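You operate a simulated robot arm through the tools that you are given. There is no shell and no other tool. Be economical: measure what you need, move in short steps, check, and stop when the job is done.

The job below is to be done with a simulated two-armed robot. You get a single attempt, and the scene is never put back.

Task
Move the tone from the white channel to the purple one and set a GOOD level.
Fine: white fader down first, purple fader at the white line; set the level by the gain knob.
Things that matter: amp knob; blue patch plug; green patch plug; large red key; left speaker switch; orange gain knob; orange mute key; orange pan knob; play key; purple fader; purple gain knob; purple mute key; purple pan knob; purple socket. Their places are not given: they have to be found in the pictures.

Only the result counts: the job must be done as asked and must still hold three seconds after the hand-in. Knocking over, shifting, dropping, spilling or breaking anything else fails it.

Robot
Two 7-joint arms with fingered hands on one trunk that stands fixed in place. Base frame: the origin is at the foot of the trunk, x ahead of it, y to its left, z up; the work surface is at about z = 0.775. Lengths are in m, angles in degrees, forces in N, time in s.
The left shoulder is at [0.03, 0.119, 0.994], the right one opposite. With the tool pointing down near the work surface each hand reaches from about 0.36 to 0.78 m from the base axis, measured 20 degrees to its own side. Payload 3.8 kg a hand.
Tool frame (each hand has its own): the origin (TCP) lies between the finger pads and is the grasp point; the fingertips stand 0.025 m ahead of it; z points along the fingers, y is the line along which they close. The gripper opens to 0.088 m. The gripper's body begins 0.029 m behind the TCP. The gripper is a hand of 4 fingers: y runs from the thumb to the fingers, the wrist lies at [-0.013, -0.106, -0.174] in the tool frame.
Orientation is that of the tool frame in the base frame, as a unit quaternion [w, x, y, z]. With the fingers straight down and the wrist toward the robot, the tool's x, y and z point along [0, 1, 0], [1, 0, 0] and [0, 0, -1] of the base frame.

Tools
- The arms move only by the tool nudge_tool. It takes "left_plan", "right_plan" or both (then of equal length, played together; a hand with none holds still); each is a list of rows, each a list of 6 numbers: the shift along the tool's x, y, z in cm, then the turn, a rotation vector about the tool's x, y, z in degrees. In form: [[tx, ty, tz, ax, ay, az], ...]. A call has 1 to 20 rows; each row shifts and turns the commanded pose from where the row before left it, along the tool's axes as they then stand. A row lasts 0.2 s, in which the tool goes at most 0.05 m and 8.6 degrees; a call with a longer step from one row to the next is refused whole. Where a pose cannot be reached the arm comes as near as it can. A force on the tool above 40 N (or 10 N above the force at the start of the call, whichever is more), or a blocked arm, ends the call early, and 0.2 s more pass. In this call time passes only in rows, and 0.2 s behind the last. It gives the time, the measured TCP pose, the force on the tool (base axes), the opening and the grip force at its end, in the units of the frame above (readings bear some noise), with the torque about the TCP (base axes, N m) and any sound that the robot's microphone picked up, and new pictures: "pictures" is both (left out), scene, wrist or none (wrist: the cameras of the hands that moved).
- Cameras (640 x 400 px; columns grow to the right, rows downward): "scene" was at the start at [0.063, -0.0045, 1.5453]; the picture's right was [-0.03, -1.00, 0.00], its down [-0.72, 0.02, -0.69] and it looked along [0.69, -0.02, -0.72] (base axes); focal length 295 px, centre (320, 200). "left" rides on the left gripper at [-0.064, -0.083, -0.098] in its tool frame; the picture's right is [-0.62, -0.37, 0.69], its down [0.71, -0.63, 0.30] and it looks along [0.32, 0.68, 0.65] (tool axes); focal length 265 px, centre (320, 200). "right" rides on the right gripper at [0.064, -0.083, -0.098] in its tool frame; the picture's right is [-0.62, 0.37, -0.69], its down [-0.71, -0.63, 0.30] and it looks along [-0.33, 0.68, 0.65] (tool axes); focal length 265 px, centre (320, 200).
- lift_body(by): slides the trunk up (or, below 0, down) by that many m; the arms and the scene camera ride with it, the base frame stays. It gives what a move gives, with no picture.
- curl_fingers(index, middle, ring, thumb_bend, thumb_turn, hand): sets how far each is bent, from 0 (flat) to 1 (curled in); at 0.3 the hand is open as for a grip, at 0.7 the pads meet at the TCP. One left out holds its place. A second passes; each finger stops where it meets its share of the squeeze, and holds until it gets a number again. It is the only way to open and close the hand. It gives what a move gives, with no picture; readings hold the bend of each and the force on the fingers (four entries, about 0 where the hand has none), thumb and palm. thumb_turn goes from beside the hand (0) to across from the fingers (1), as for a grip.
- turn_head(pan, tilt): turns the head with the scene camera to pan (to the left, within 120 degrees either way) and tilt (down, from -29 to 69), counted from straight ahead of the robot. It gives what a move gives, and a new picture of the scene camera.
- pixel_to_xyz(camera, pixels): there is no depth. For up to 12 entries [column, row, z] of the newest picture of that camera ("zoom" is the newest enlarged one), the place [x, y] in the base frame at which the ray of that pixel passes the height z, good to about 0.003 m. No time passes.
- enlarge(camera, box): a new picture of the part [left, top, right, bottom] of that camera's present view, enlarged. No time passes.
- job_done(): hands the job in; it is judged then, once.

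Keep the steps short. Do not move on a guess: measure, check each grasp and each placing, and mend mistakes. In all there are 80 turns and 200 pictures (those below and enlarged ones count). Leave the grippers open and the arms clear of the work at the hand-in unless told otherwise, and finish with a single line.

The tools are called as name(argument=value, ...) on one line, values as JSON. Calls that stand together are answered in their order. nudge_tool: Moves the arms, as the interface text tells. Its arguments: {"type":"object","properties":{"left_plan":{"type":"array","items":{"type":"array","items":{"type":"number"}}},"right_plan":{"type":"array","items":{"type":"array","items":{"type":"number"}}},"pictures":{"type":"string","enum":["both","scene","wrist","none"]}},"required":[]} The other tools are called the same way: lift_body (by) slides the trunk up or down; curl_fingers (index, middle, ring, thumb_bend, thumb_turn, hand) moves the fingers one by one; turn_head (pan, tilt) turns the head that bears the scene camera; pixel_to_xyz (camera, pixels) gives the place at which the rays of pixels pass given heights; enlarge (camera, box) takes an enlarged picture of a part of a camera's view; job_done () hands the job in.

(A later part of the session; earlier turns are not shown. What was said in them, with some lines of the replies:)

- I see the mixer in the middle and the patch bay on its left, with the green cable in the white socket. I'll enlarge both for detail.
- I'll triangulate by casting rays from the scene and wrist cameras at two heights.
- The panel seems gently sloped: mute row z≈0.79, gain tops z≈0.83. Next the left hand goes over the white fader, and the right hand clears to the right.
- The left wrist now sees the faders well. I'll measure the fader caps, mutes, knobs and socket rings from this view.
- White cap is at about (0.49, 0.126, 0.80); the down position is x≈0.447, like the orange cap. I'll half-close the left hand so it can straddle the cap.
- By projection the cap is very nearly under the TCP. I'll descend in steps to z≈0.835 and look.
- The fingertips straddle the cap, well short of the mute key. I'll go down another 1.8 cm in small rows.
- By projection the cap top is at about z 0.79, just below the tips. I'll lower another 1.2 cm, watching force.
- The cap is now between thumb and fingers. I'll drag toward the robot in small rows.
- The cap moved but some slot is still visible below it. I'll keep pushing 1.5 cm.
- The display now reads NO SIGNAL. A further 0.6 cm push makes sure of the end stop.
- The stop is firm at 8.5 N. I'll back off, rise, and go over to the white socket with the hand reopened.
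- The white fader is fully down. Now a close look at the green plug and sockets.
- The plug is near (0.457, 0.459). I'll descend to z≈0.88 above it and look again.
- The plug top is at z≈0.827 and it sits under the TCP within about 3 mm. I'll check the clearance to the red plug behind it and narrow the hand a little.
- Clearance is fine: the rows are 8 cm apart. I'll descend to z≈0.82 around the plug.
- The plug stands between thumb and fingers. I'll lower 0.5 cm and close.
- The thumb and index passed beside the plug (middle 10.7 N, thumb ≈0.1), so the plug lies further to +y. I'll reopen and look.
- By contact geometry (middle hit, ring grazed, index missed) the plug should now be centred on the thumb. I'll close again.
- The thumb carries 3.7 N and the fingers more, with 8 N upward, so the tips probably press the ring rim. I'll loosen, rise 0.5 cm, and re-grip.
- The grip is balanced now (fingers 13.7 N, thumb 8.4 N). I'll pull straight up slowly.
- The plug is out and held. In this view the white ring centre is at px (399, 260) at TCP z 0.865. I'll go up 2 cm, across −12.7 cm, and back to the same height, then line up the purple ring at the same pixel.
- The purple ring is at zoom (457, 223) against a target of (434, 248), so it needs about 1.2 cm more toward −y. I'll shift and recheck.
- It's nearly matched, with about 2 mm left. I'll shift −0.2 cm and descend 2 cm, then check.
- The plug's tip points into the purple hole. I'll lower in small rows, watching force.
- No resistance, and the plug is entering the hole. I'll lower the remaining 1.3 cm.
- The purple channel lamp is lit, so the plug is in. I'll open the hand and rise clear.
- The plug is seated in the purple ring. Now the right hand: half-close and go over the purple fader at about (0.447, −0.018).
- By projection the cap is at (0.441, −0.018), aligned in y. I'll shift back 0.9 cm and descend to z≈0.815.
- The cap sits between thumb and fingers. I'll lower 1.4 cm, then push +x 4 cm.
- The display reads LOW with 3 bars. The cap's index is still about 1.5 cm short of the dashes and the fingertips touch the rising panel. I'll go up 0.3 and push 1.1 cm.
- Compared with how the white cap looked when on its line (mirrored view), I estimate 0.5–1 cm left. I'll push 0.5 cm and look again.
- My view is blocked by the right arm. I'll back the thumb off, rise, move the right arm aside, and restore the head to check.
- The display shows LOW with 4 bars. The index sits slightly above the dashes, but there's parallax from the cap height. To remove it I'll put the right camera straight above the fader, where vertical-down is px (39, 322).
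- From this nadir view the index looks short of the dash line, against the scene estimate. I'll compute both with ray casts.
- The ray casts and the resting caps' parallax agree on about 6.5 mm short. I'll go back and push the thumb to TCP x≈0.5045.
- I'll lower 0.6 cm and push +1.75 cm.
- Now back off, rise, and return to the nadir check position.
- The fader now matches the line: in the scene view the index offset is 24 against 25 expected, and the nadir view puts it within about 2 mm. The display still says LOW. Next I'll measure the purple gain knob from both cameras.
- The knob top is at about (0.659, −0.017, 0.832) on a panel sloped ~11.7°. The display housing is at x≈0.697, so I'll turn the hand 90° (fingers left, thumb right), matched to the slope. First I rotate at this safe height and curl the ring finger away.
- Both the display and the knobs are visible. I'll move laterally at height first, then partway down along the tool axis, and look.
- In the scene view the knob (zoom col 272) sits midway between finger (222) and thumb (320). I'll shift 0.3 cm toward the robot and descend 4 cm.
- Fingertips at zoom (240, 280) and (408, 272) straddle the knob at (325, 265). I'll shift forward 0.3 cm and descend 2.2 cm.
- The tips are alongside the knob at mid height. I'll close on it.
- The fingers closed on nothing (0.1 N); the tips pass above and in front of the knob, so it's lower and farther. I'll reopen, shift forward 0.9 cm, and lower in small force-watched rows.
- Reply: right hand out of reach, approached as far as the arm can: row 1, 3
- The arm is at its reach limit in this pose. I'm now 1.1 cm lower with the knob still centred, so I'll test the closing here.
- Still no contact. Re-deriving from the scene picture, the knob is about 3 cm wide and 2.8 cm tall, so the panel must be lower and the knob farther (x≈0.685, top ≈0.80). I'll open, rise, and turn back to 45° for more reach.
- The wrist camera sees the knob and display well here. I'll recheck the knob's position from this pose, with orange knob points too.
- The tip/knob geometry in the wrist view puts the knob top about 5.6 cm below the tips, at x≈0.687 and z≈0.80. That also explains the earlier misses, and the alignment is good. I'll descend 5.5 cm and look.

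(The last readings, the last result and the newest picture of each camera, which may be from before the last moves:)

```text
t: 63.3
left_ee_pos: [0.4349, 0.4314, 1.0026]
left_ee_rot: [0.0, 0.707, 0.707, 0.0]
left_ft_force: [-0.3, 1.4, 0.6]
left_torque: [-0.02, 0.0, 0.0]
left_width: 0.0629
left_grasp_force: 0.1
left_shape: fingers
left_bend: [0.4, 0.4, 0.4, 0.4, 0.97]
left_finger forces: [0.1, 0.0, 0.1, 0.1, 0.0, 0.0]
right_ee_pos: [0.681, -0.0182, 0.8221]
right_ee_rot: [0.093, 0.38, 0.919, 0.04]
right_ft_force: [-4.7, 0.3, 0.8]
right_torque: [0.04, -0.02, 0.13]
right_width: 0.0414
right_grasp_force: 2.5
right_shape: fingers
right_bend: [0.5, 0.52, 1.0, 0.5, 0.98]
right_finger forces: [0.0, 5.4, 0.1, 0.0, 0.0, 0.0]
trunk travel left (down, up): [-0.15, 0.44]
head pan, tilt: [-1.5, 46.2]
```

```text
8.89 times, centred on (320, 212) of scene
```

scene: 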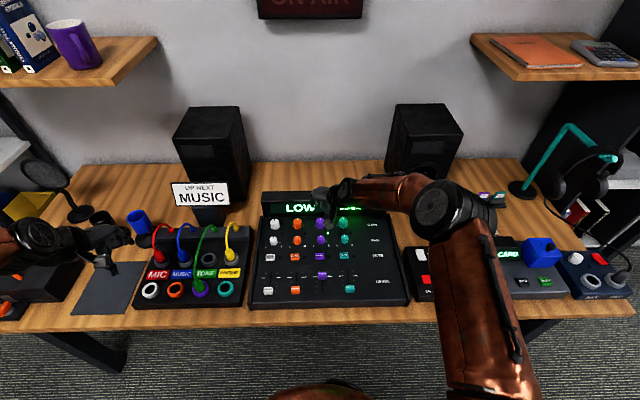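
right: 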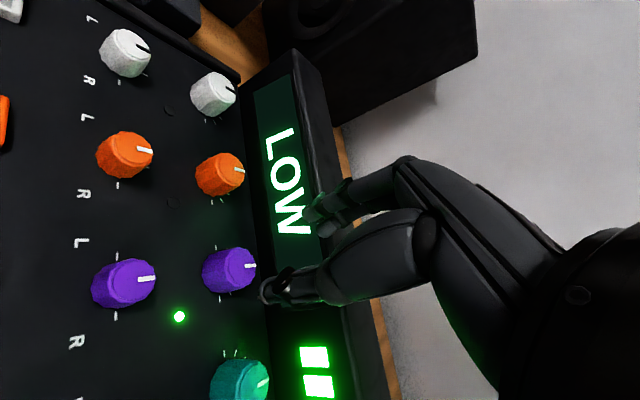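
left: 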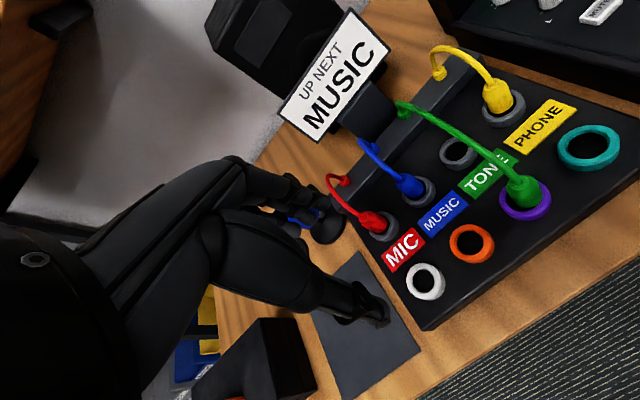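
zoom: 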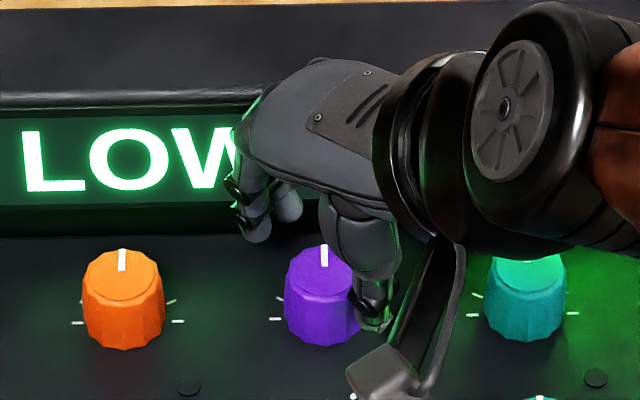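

The middle finger is touching the display housing (5.4 N). I'll rise 3 cm, curl the middle finger away as well, and use only index and thumb.

nudge_tool(right_plan=[[0.3, -0.3, 0, 0, 0, 0], [0, 0, -1.7, 0, 0, 0], [0, 0, -1.7, 0, 0, 0]], pictures="none")

curl_fingers(hand="right", middle=1.0)

nudge_tool(right_plan=[[-1.0, 0.4, 0, 0, 0, 0], [0, 0, 1.7, 0, 0, 0], [0, 0, 1.7, 0, 0, 0]], pictures="none")

enlarge(camera="right", box=[210, 130, 390, 280])

enlarge(camera="scene", box=[290, 190, 350, 235])

```text
t: 64.1
left_ee_pos: [0.4354, 0.4311, 1.0022]
left_ee_rot: [0.001, 0.707, 0.707, 0.0]
left_ft_force: [-0.5, -0.3, -0.6]
left_torque: [0.02, -0.01, -0.02]
left_width: 0.0631
left_grasp_force: 0.0
left_shape: fingers
left_bend: [0.4, 0.4, 0.4, 0.4, 0.97]
left_finger forces: [0.1, 0.0, 0.0, 0.0, 0.0, 0.1]
right_ee_pos: [0.6709, -0.0191, 0.8557]
right_ee_rot: [0.094, 0.381, 0.919, 0.039]
right_ft_force: [0.0, -0.6, 0.4]
right_torque: [-0.02, -0.01, 0.03]
right_width: 0.0412
right_grasp_force: 0.1
right_shape: fingers
right_bend: [0.5, 0.5, 1.0, 0.5, 0.98]
right_finger forces: [0.0, 0.0, 0.1, 0.0, 0.1, 0.1]
trunk travel left (down, up): [-0.15, 0.44]
head pan, tilt: [-1.5, 46.2]
```

```text
t: 65.1
left_ee_pos: [0.4371, 0.431, 1.0026]
left_ee_rot: [0.0, 0.707, 0.707, 0.0]
left_ft_force: [-0.6, -0.2, -0.3]
left_torque: [0.01, 0.01, 0.02]
left_width: 0.0632
left_grasp_force: 0.0
left_shape: fingers
left_bend: [0.4, 0.4, 0.4, 0.4, 0.97]
left_finger forces: [0.1, 0.0, 0.0, 0.1, 0.0, 0.1]
right_ee_pos: [0.6701, -0.0179, 0.8559]
right_ee_rot: [0.093, 0.381, 0.919, 0.039]
right_ft_force: [-0.1, -0.3, -0.7]
right_torque: [-0.01, 0.03, 0.0]
right_width: 0.041
right_grasp_force: 0.0
right_shape: fingers
right_bend: [0.5, 1.0, 1.0, 0.5, 0.98]
right_finger forces: [0.1, 0.0, 0.0, 0.1, 0.1, 0.0]
trunk travel left (down, up): [-0.15, 0.44]
head pan, tilt: [-1.5, 46.2]
```

```text
t: 65.9
left_ee_pos: [0.4361, 0.4306, 1.0024]
left_ee_rot: [0.0, 0.707, 0.707, 0.001]
left_ft_force: [-0.1, 0.4, -0.1]
left_torque: [0.0, 0.04, 0.03]
left_width: 0.0631
left_grasp_force: 0.1
left_shape: fingers
left_bend: [0.4, 0.4, 0.4, 0.4, 0.97]
left_finger forces: [0.1, 0.1, 0.0, 0.0, 0.1, 0.1]
right_ee_pos: [0.6899, -0.0226, 0.8242]
right_ee_rot: [0.094, 0.382, 0.919, 0.039]
right_ft_force: [0.4, 0.0, 0.4]
right_torque: [-0.01, 0.02, 0.01]
right_width: 0.0416
right_grasp_force: 0.1
right_shape: fingers
right_bend: [0.5, 1.0, 1.0, 0.5, 0.98]
right_finger forces: [0.0, 0.0, 0.0, 0.0, 0.1, 0.0]
trunk travel left (down, up): [-0.15, 0.44]
head pan, tilt: [-1.5, 46.2]
```

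```text
2.67 times, centred on (300, 205) of right
```

zoom: 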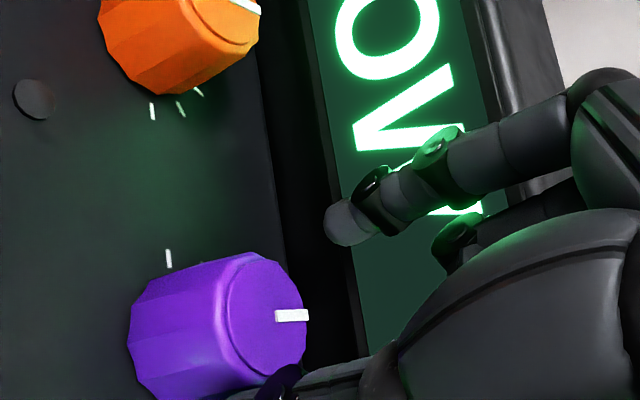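

```text
8.89 times, centred on (320, 212) of scene
```

zoom: 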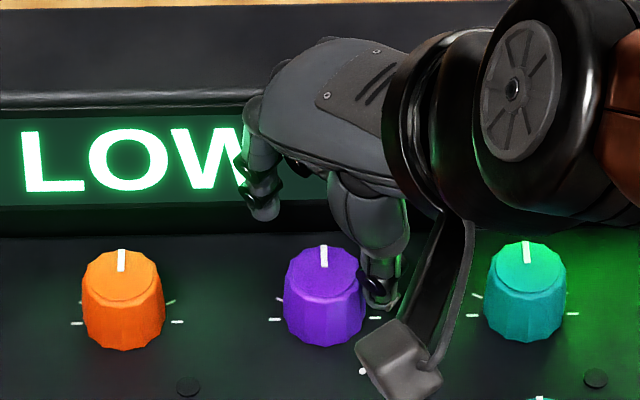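

The wrist geometry says the knob top is still about 2 cm below the tips. I'll descend in small force-watched rows.

nudge_tool(right_plan=[[0, 0, 0.7, 0, 0, 0], [0, 0, 0.7, 0, 0, 0], [0, 0, 0.6, 0, 0, 0]], pictures="none")

enlarge(camera="right", box=[210, 130, 390, 280])

enlarge(camera="scene", box=[290, 190, 350, 235])

```text
t: 66.7
left_ee_pos: [0.4356, 0.4315, 1.0023]
left_ee_rot: [0.001, 0.707, 0.707, 0.0]
left_ft_force: [-0.1, 0.5, 0.2]
left_torque: [-0.01, 0.01, 0.0]
left_width: 0.0631
left_grasp_force: 0.0
left_shape: fingers
left_bend: [0.4, 0.4, 0.4, 0.4, 0.97]
left_finger forces: [0.1, 0.0, 0.0, 0.0, 0.0, 0.1]
right_ee_pos: [0.6911, -0.0205, 0.8074]
right_ee_rot: [0.096, 0.381, 0.919, 0.04]
right_ft_force: [-4.3, 0.5, 7.9]
right_torque: [-0.16, 0.16, -0.05]
right_width: 0.0415
right_grasp_force: 5.3
right_shape: fingers
right_bend: [0.5, 1.0, 1.0, 0.5, 0.98]
right_finger forces: [0.0, 0.0, 2.8, 0.0, 8.6, 0.1]
trunk travel left (down, up): [-0.15, 0.44]
head pan, tilt: [-1.5, 46.2]
```

```text
2.67 times, centred on (300, 205) of right
```

zoom: 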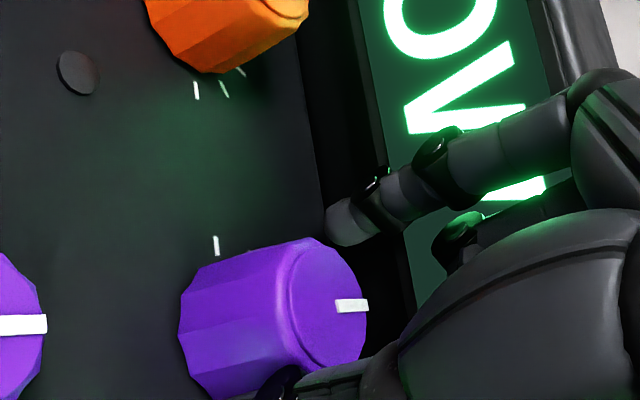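

```text
8.89 times, centred on (320, 212) of scene
```

zoom: 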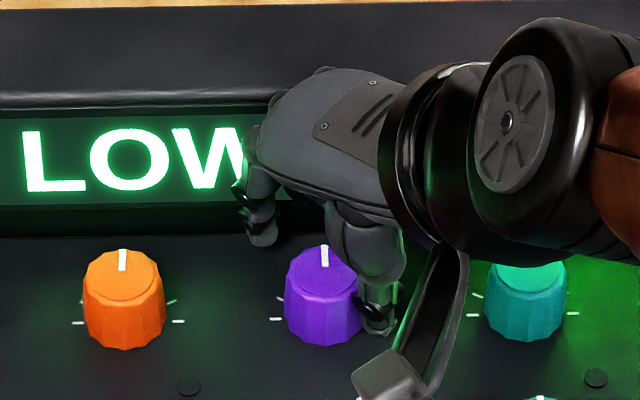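

Contact: the thumb tip has reached the panel (8.6 N). I'll back up 0.4 cm and close index and thumb.

nudge_tool(right_plan=[[0, 0, -0.4, 0, 0, 0]], pictures="none")

curl_fingers(hand="right", index=0.7, thumb_bend=0.7)

enlarge(camera="right", box=[210, 130, 390, 280])

enlarge(camera="scene", box=[290, 190, 350, 235])

```text
t: 67.1
left_ee_pos: [0.4352, 0.4298, 1.0014]
left_ee_rot: [0.0, 0.708, 0.706, 0.0]
left_ft_force: [0.4, 0.8, 0.0]
left_torque: [-0.03, 0.0, 0.02]
left_width: 0.0628
left_grasp_force: 0.0
left_shape: fingers
left_bend: [0.4, 0.4, 0.4, 0.4, 0.97]
left_finger forces: [0.0, 0.0, 0.0, 0.0, 0.0, 0.0]
right_ee_pos: [0.692, -0.0217, 0.8091]
right_ee_rot: [0.093, 0.381, 0.919, 0.038]
right_ft_force: [-2.2, -0.1, -0.5]
right_torque: [0.04, -0.02, -0.02]
right_width: 0.0413
right_grasp_force: 0.6
right_shape: fingers
right_bend: [0.5, 1.0, 1.0, 0.5, 0.98]
right_finger forces: [0.0, 0.1, 1.6, 0.1, 0.0, 0.1]
trunk travel left (down, up): [-0.15, 0.44]
head pan, tilt: [-1.5, 46.2]
```

```text
t: 68.1
left_ee_pos: [0.4354, 0.4301, 1.0022]
left_ee_rot: [0.0, 0.708, 0.706, 0.001]
left_ft_force: [0.3, 0.7, 0.2]
left_torque: [0.04, 0.01, 0.0]
left_width: 0.0632
left_grasp_force: 0.0
left_shape: fingers
left_bend: [0.4, 0.4, 0.4, 0.4, 0.97]
left_finger forces: [0.0, 0.0, 0.0, 0.1, 0.0, 0.0]
right_ee_pos: [0.6915, -0.0221, 0.8099]
right_ee_rot: [0.093, 0.381, 0.919, 0.039]
right_ft_force: [-4.4, -10.4, -6.1]
right_torque: [-0.11, -0.09, 0.04]
right_width: 0.0153
right_grasp_force: 6.8
right_shape: fingers
right_bend: [0.68, 1.0, 1.0, 0.59, 1.0]
right_finger forces: [0.9, 0.0, 3.5, 0.1, 9.5, 0.1]
trunk travel left (down, up): [-0.15, 0.44]
head pan, tilt: [-1.5, 46.2]
```

```text
2.67 times, centred on (300, 205) of right
```

zoom: 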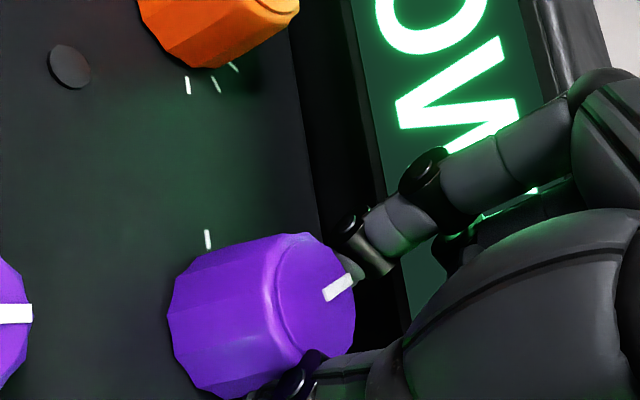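

```text
8.89 times, centred on (320, 212) of scene
```

zoom: 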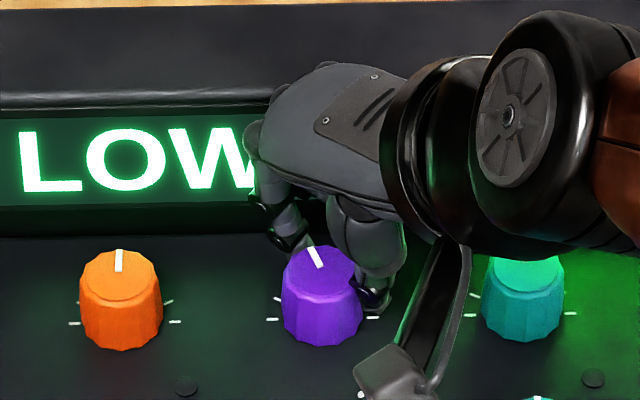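

The thumb touched the knob's right side and turned it a little CCW; the pinch line passes about 0.9 cm behind the knob centre. I'll open, shift +0.9 along tool x (towards me), and re-close.

curl_fingers(hand="right", index=0.5, thumb_bend=0.5)

nudge_tool(right_plan=[[0.5, 0, 0, 0, 0, 0], [0.4, 0, 0, 0, 0, 0]], pictures="none")

enlarge(camera="right", box=[210, 130, 390, 280])

```text
t: 69.1
left_ee_pos: [0.4364, 0.431, 1.0013]
left_ee_rot: [-0.001, 0.707, 0.707, 0.001]
left_ft_force: [-0.3, 0.7, 0.1]
left_torque: [0.01, 0.02, 0.02]
left_width: 0.0632
left_grasp_force: 0.0
left_shape: fingers
left_bend: [0.4, 0.4, 0.4, 0.4, 0.97]
left_finger forces: [0.0, 0.0, 0.1, 0.0, 0.0, 0.0]
right_ee_pos: [0.6916, -0.0216, 0.8098]
right_ee_rot: [0.094, 0.381, 0.919, 0.038]
right_ft_force: [-1.6, 0.8, 0.8]
right_torque: [-0.01, -0.08, 0.0]
right_width: 0.0418
right_grasp_force: 1.3
right_shape: fingers
right_bend: [0.5, 1.0, 1.0, 0.5, 0.98]
right_finger forces: [0.1, 0.1, 2.6, 0.0, 0.1, 0.0]
trunk travel left (down, up): [-0.15, 0.44]
head pan, tilt: [-1.5, 46.2]
```

```text
t: 69.7
left_ee_pos: [0.4362, 0.431, 1.0022]
left_ee_rot: [0.0, 0.708, 0.706, 0.0]
left_ft_force: [-0.2, 0.7, 0.4]
left_torque: [0.03, 0.0, 0.0]
left_width: 0.063
left_grasp_force: 0.0
left_shape: fingers
left_bend: [0.4, 0.4, 0.4, 0.4, 0.97]
left_finger forces: [0.0, 0.0, 0.0, 0.0, 0.0, 0.1]
right_ee_pos: [0.6861, -0.0159, 0.8077]
right_ee_rot: [0.095, 0.381, 0.919, 0.039]
right_ft_force: [-1.6, -1.4, -0.4]
right_torque: [-0.03, -0.01, 0.03]
right_width: 0.0425
right_grasp_force: 0.4
right_shape: fingers
right_bend: [0.5, 1.0, 1.0, 0.49, 0.98]
right_finger forces: [0.0, 0.0, 0.1, 0.0, 0.9, 0.0]
trunk travel left (down, up): [-0.15, 0.44]
head pan, tilt: [-1.5, 46.2]
```

```text
2.67 times, centred on (300, 205) of right
```

zoom: 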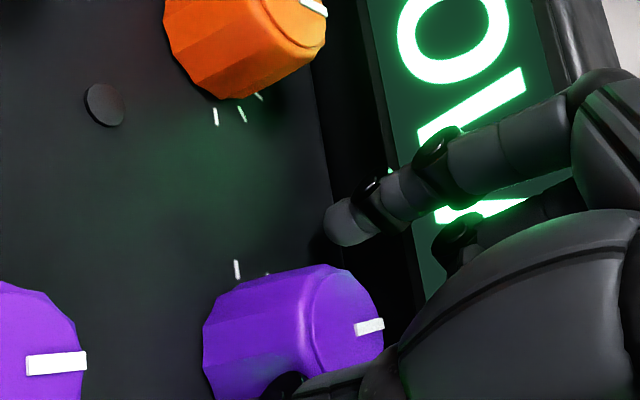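

The thumb now lightly touches the knob (0.9 N). I'll shift 0.4 cm toward the thumb side to centre, then close.

nudge_tool(right_plan=[[0, -0.4, -0.1, 0, 0, 0]], pictures="none")

curl_fingers(hand="right", index=0.7, thumb_bend=0.7)

enlarge(camera="right", box=[210, 130, 390, 280])

enlarge(camera="scene", box=[290, 190, 350, 235])

```text
t: 70.1
left_ee_pos: [0.4351, 0.4316, 1.0008]
left_ee_rot: [0.001, 0.707, 0.707, 0.0]
left_ft_force: [-0.7, -0.3, 0.4]
left_torque: [-0.01, 0.05, -0.01]
left_width: 0.0632
left_grasp_force: 0.0
left_shape: fingers
left_bend: [0.4, 0.4, 0.4, 0.4, 0.97]
left_finger forces: [0.0, 0.1, 0.0, 0.1, 0.0, 0.1]
right_ee_pos: [0.6802, -0.0183, 0.8085]
right_ee_rot: [0.093, 0.381, 0.919, 0.039]
right_ft_force: [0.8, -0.1, 0.2]
right_torque: [0.03, 0.02, 0.0]
right_width: 0.0419
right_grasp_force: 0.0
right_shape: fingers
right_bend: [0.5, 1.0, 1.0, 0.5, 0.98]
right_finger forces: [0.0, 0.0, 0.0, 0.0, 0.1, 0.0]
trunk travel left (down, up): [-0.15, 0.44]
head pan, tilt: [-1.5, 46.2]
```

```text
t: 71.1
left_ee_pos: [0.4356, 0.43, 1.0023]
left_ee_rot: [0.0, 0.707, 0.707, 0.0]
left_ft_force: [-0.1, -0.5, 0.2]
left_torque: [0.01, 0.02, -0.03]
left_width: 0.0631
left_grasp_force: 0.0
left_shape: fingers
left_bend: [0.4, 0.4, 0.4, 0.4, 0.97]
left_finger forces: [0.1, 0.1, 0.1, 0.0, 0.0, 0.0]
right_ee_pos: [0.6809, -0.0179, 0.8078]
right_ee_rot: [0.094, 0.382, 0.919, 0.038]
right_ft_force: [-4.0, -4.9, -0.9]
right_torque: [-0.15, 0.09, 0.0]
right_width: 0.0218
right_grasp_force: 7.3
right_shape: fingers
right_bend: [0.63, 1.0, 1.0, 0.58, 0.97]
right_finger forces: [3.8, 0.1, 0.1, 0.1, 9.8, 0.0]
trunk travel left (down, up): [-0.15, 0.44]
head pan, tilt: [-1.5, 46.2]
```

```text
2.67 times, centred on (300, 205) of right
```

zoom: 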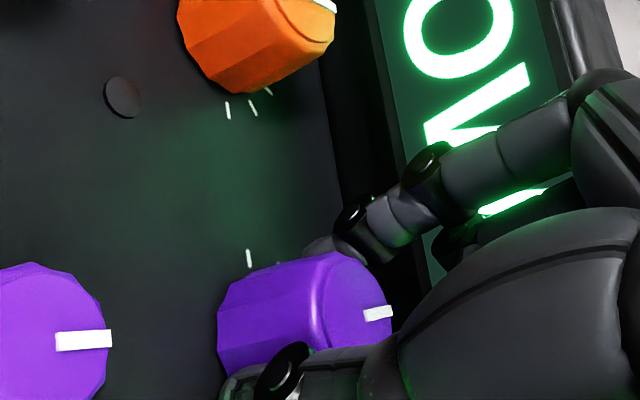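

```text
8.89 times, centred on (320, 212) of scene
```

zoom: 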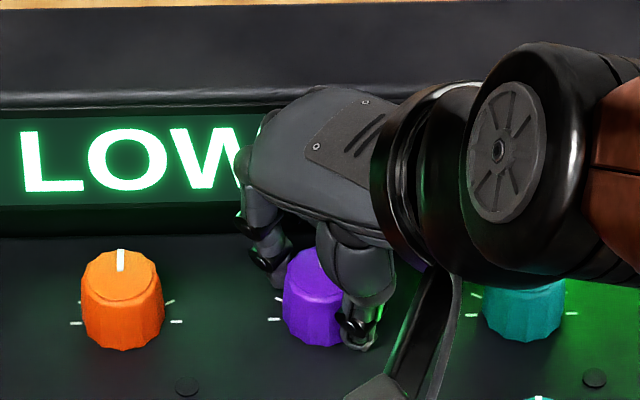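

Both digits grip the knob (3.8 and 9.8 N). I'll turn clockwise 21° about the tool axis and check the knob and display.

nudge_tool(right_plan=[[0, 0, 0, 0, 0, 7], [0, 0, 0, 0, 0, 7], [0, 0, 0, 0, 0, 7]], pictures="both")

enlarge(camera="right", box=[210, 130, 390, 280])

```text
t: 71.9
left_ee_pos: [0.4364, 0.4308, 1.0027]
left_ee_rot: [0.0, 0.707, 0.707, 0.001]
left_ft_force: [1.8, 0.4, -0.5]
left_torque: [-0.01, 0.01, 0.02]
left_width: 0.0632
left_grasp_force: 0.0
left_shape: fingers
left_bend: [0.4, 0.4, 0.4, 0.4, 0.97]
left_finger forces: [0.0, 0.1, 0.1, 0.0, 0.0, 0.1]
right_ee_pos: [0.6804, -0.0181, 0.8096]
right_ee_rot: [0.085, 0.543, 0.834, 0.055]
right_ft_force: [-5.6, -4.5, -1.5]
right_torque: [-0.09, 0.17, -0.03]
right_width: 0.0216
right_grasp_force: 6.1
right_shape: fingers
right_bend: [0.64, 1.0, 1.0, 0.58, 0.98]
right_finger forces: [3.3, 0.0, 0.0, 0.1, 9.7, 0.0]
trunk travel left (down, up): [-0.15, 0.44]
head pan, tilt: [-1.5, 46.2]
```

scene: 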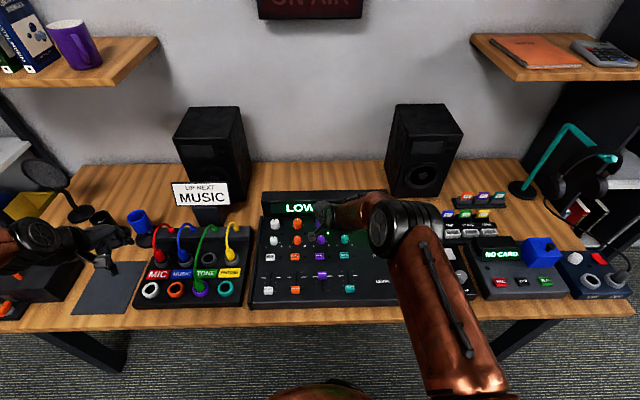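
right: 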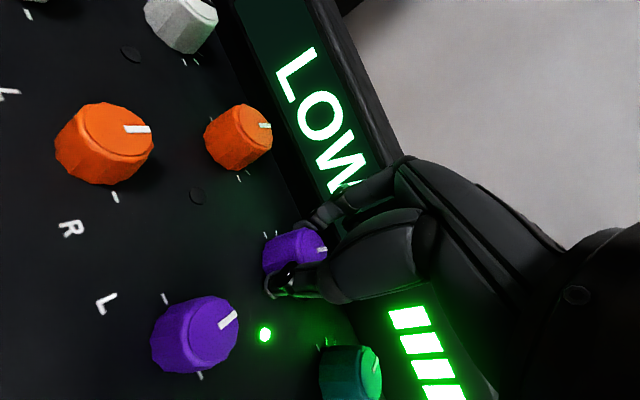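

```text
2.67 times, centred on (300, 205) of right
```

zoom: 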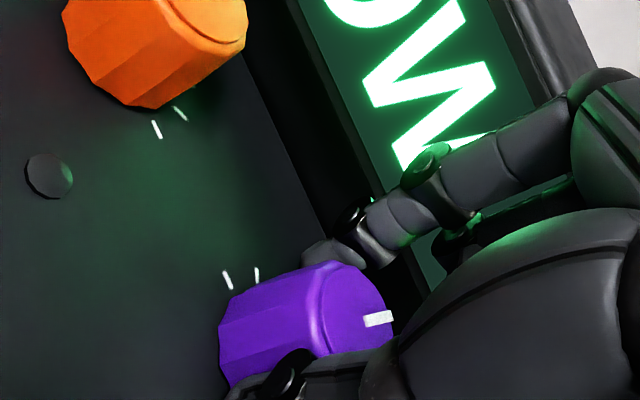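

The knob turns with the hand. The display still says LOW with at least 3 bars visible. Another 21°, in steps.

nudge_tool(right_plan=[[0, 0, 0, 0, 0, 7], [0, 0, 0, 0, 0, 7], [0, 0, 0, 0, 0, 7]], pictures="both")

```text
t: 72.7
left_ee_pos: [0.4353, 0.4325, 1.0027]
left_ee_rot: [0.0, 0.707, 0.707, 0.0]
left_ft_force: [-0.3, 0.3, 0.2]
left_torque: [0.01, 0.03, 0.0]
left_width: 0.0632
left_grasp_force: 0.1
left_shape: fingers
left_bend: [0.4, 0.4, 0.4, 0.4, 0.97]
left_finger forces: [0.0, 0.0, 0.0, 0.0, 0.0, 0.1]
right_ee_pos: [0.6804, -0.017, 0.8106]
right_ee_rot: [0.073, 0.685, 0.721, 0.071]
right_ft_force: [-4.9, -1.7, -2.1]
right_torque: [-0.07, 0.13, 0.02]
right_width: 0.019
right_grasp_force: 4.4
right_shape: fingers
right_bend: [0.65, 1.0, 1.0, 0.59, 0.97]
right_finger forces: [2.6, 0.0, 0.1, 0.0, 6.7, 0.1]
trunk travel left (down, up): [-0.15, 0.44]
head pan, tilt: [-1.5, 46.2]
```

scene: 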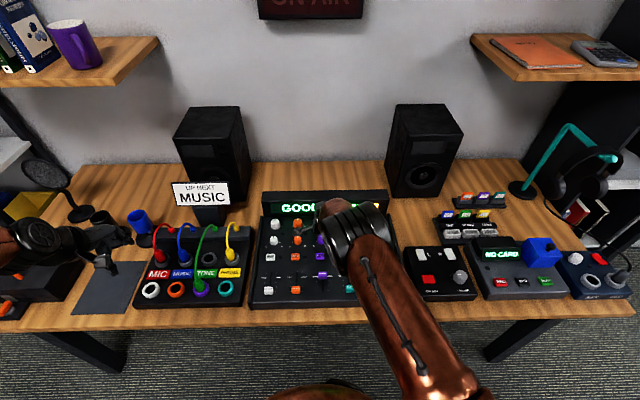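
right: 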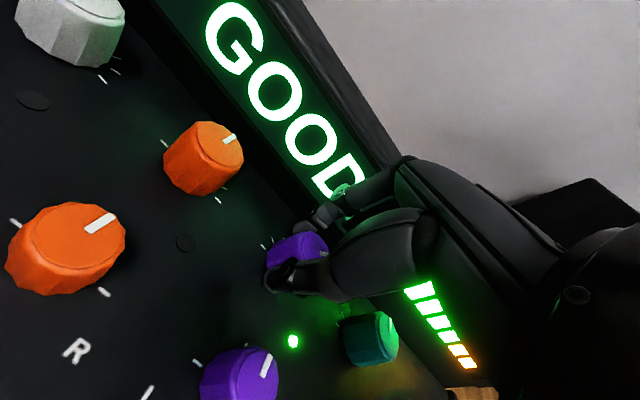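

GOOD is shown. I'll count the bars to judge the margin.

enlarge(camera="right", box=[380, 260, 500, 390])

```text
3.08 times, centred on (440, 325) of right
```

zoom: 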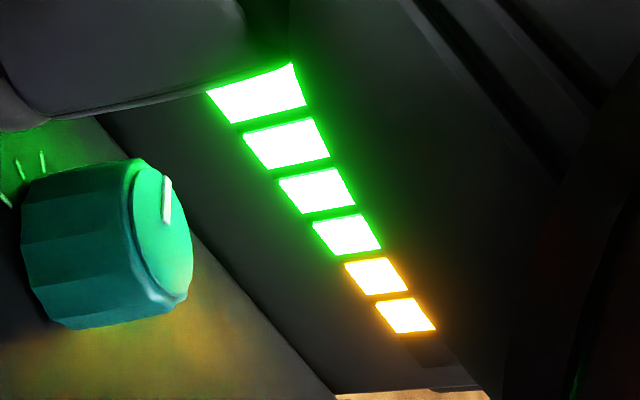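

Six of seven bars (4 green, 2 amber) may be near the upper end of GOOD. I'll turn back 5° and see whether it drops to 5 bars.

nudge_tool(right_plan=[[0, 0, 0, 0, 0, -5]], pictures="wrist")

```text
t: 73.1
left_ee_pos: [0.4351, 0.4312, 1.003]
left_ee_rot: [0.0, 0.707, 0.707, 0.0]
left_ft_force: [0.3, -0.2, 0.3]
left_torque: [-0.02, -0.03, -0.01]
left_width: 0.063
left_grasp_force: 0.0
left_shape: fingers
left_bend: [0.4, 0.4, 0.4, 0.4, 0.97]
left_finger forces: [0.0, 0.0, 0.0, 0.1, 0.0, 0.0]
right_ee_pos: [0.68, -0.0175, 0.8092]
right_ee_rot: [0.076, 0.652, 0.751, 0.067]
right_ft_force: [-4.7, 0.9, 1.1]
right_torque: [0.02, 0.16, -0.06]
right_width: 0.0189
right_grasp_force: 5.4
right_shape: fingers
right_bend: [0.65, 1.0, 1.0, 0.6, 0.96]
right_finger forces: [3.6, 0.1, 0.1, 0.1, 7.4, 0.0]
trunk travel left (down, up): [-0.15, 0.44]
head pan, tilt: [-1.5, 46.2]
```

right: 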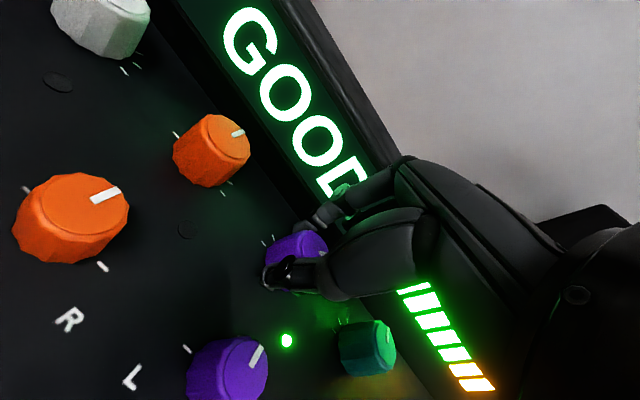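

Still GOOD after turning back, so there's margin. I'll release the knob, rise clear, and verify.

curl_fingers(hand="right", index=0.5, thumb_bend=0.5)

nudge_tool(right_plan=[[0, 0, -1, 0, 0, 0], [0, 0, -2, 0, 0, 0], [0, 0, -3, 0, 0, 0], [0, 0, -4, 0, 0, 0], [0, -1, -4, 0, 0, 0], [-2, -2, -1, 0, 0, 0], [-4, -1, 0, 0, 0, 0], [-4, 0, 0, 0, 0, 0], [-4, 0, 0, 0, 0, 0], [-4, 0, 0, 0, 0, 0]], pictures="scene")

enlarge(camera="scene", box=[245, 185, 415, 310])

```text
t: 74.1
left_ee_pos: [0.4371, 0.4307, 1.0018]
left_ee_rot: [0.0, 0.708, 0.707, 0.0]
left_ft_force: [-0.3, 1.4, -0.4]
left_torque: [-0.02, 0.0, -0.04]
left_width: 0.0634
left_grasp_force: 0.1
left_shape: fingers
left_bend: [0.4, 0.4, 0.4, 0.4, 0.97]
left_finger forces: [0.0, 0.1, 0.0, 0.0, 0.0, 0.0]
right_ee_pos: [0.6807, -0.0174, 0.8089]
right_ee_rot: [0.078, 0.654, 0.75, 0.066]
right_ft_force: [-0.9, -0.2, 1.0]
right_torque: [-0.02, 0.0, 0.03]
right_width: 0.0411
right_grasp_force: 0.4
right_shape: fingers
right_bend: [0.5, 1.0, 1.0, 0.5, 0.97]
right_finger forces: [0.0, 0.0, 0.0, 0.1, 1.0, 0.0]
trunk travel left (down, up): [-0.15, 0.44]
head pan, tilt: [-1.5, 46.2]
```

```text
t: 76.3
left_ee_pos: [0.4356, 0.43, 1.0007]
left_ee_rot: [0.0, 0.707, 0.707, -0.001]
left_ft_force: [0.1, 0.1, 0.7]
left_torque: [0.0, 0.01, 0.01]
left_width: 0.0633
left_grasp_force: 0.1
left_shape: fingers
left_bend: [0.4, 0.4, 0.4, 0.4, 0.97]
left_finger forces: [0.0, 0.0, 0.0, 0.1, 0.0, 0.1]
right_ee_pos: [0.6379, -0.2044, 0.9524]
right_ee_rot: [0.077, 0.654, 0.75, 0.067]
right_ft_force: [0.4, 0.0, -0.1]
right_torque: [0.01, -0.03, 0.0]
right_width: 0.0411
right_grasp_force: 0.1
right_shape: fingers
right_bend: [0.5, 1.0, 1.0, 0.5, 0.97]
right_finger forces: [0.0, 0.0, 0.0, 0.0, 0.0, 0.0]
trunk travel left (down, up): [-0.15, 0.44]
head pan, tilt: [-1.5, 46.2]
```

scene: 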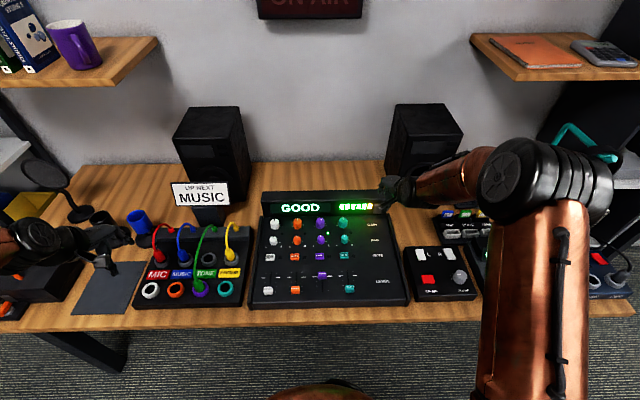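

```text
3.20 times, centred on (330, 248) of scene
```

zoom: 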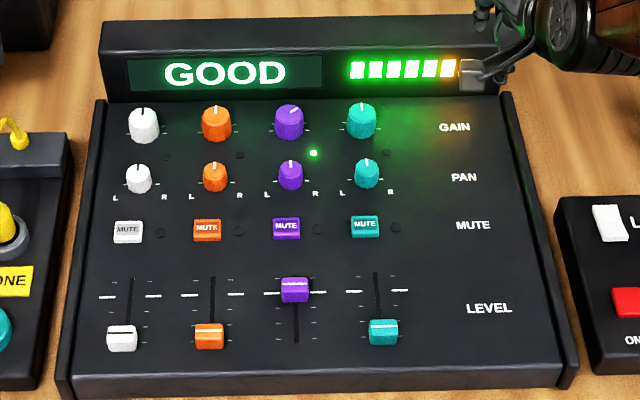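

GOOD holds, the purple fader is at the line, white is down, and the other controls are unchanged. I'll lift the right hand clear, open both hands, and take a final look.

nudge_tool(right_plan=[[0, -1.5, -3, 0, 0, 0], [0, -1.5, -4, 0, 0, 0], [0, -1.5, -4, 0, 0, 0], [0, -1.5, 0, 0, 0, 0]], pictures="none")

curl_fingers(hand="right", index=0.3, middle=0.3, ring=0.3, thumb_bend=0.3)

curl_fingers(hand="left", index=0.3, middle=0.3, ring=0.3, thumb_bend=0.3)

enlarge(camera="scene", box=[245, 185, 415, 310])

enlarge(camera="scene", box=[120, 210, 260, 310])

enlarge(camera="scene", box=[295, 255, 350, 300])

```text
t: 77.3
left_ee_pos: [0.4351, 0.43, 1.0026]
left_ee_rot: [0.0, 0.707, 0.707, 0.001]
left_ft_force: [-0.1, 0.3, 1.0]
left_torque: [0.03, 0.03, 0.0]
left_width: 0.0629
left_grasp_force: 0.0
left_shape: fingers
left_bend: [0.4, 0.4, 0.4, 0.4, 0.97]
left_finger forces: [0.1, 0.0, 0.0, 0.0, 0.0, 0.0]
right_ee_pos: [0.555, -0.2089, 1.051]
right_ee_rot: [0.075, 0.653, 0.751, 0.066]
right_ft_force: [-0.6, 0.2, -1.3]
right_torque: [0.01, -0.02, -0.01]
right_width: 0.041
right_grasp_force: 0.0
right_shape: fingers
right_bend: [0.5, 1.0, 1.0, 0.5, 0.97]
right_finger forces: [0.1, 0.0, 0.0, 0.0, 0.1, 0.1]
trunk travel left (down, up): [-0.15, 0.44]
head pan, tilt: [-1.5, 46.2]
```

```text
t: 78.3
left_ee_pos: [0.4362, 0.431, 1.0019]
left_ee_rot: [0.001, 0.707, 0.707, 0.0]
left_ft_force: [-0.2, 0.5, 0.8]
left_torque: [0.01, 0.0, 0.01]
left_width: 0.0631
left_grasp_force: 0.0
left_shape: fingers
left_bend: [0.4, 0.4, 0.4, 0.4, 0.97]
left_finger forces: [0.0, 0.0, 0.0, 0.1, 0.0, 0.1]
right_ee_pos: [0.5556, -0.2085, 1.0522]
right_ee_rot: [0.077, 0.652, 0.751, 0.067]
right_ft_force: [0.1, -0.9, -0.5]
right_torque: [0.02, -0.02, -0.01]
right_width: 0.0843
right_grasp_force: 0.1
right_shape: fingers
right_bend: [0.3, 0.3, 0.3, 0.3, 0.97]
right_finger forces: [0.0, 0.0, 0.0, 0.0, 0.0, 0.0]
trunk travel left (down, up): [-0.15, 0.44]
head pan, tilt: [-1.5, 46.2]
```

```text
t: 79.3
left_ee_pos: [0.4357, 0.4309, 1.0022]
left_ee_rot: [0.0, 0.707, 0.707, 0.0]
left_ft_force: [0.5, -0.6, -1.0]
left_torque: [-0.01, -0.03, -0.03]
left_width: 0.0845
left_grasp_force: 0.0
left_shape: fingers
left_bend: [0.3, 0.3, 0.3, 0.3, 0.97]
left_finger forces: [0.0, 0.1, 0.1, 0.1, 0.1, 0.1]
right_ee_pos: [0.555, -0.2074, 1.0518]
right_ee_rot: [0.078, 0.653, 0.75, 0.067]
right_ft_force: [-0.3, 0.9, 0.1]
right_torque: [-0.01, 0.03, 0.02]
right_width: 0.0842
right_grasp_force: 0.0
right_shape: fingers
right_bend: [0.3, 0.3, 0.3, 0.3, 0.97]
right_finger forces: [0.1, 0.1, 0.0, 0.0, 0.0, 0.0]
trunk travel left (down, up): [-0.15, 0.44]
head pan, tilt: [-1.5, 46.2]
```

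```text
3.20 times, centred on (330, 248) of scene
```

zoom: 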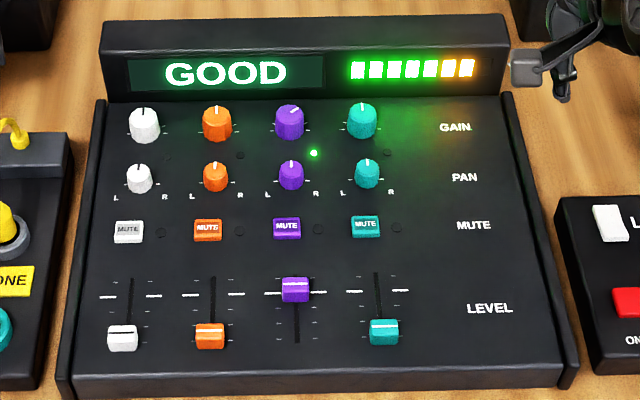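

```text
4.00 times, centred on (190, 260) of scene
```

zoom: 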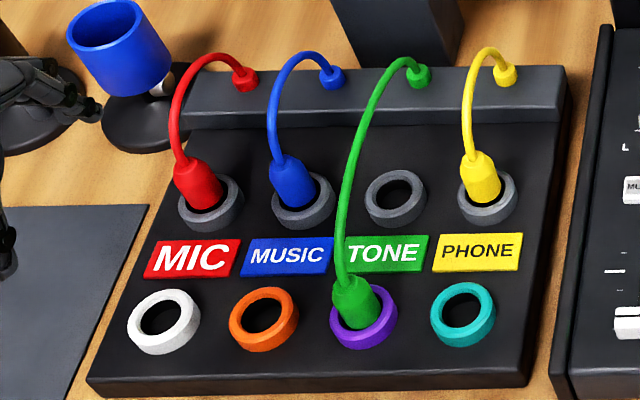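

```text
8.89 times, centred on (322, 278) of scene
```

zoom: 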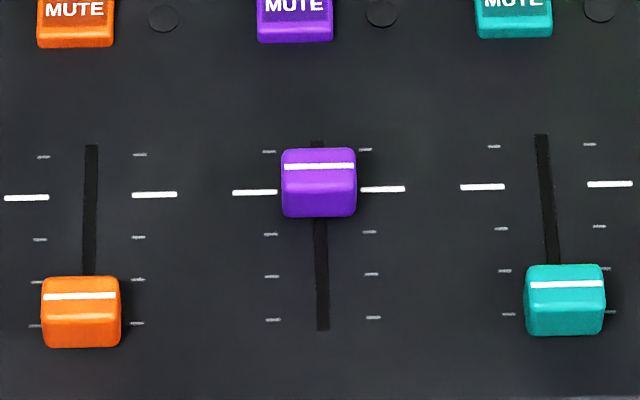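

The display reads GOOD steadily, the green plug is seated in purple, white is down, the purple fader is on the line, and the hands are open and clear. I'm handing in.

job_done()

```text
The job is handed in.
```

Job handed in: the tone is now on the purple channel with the white fader down first, the purple fader at the white line to within about 2 mm by camera, and the gain knob set so the display reads GOOD.
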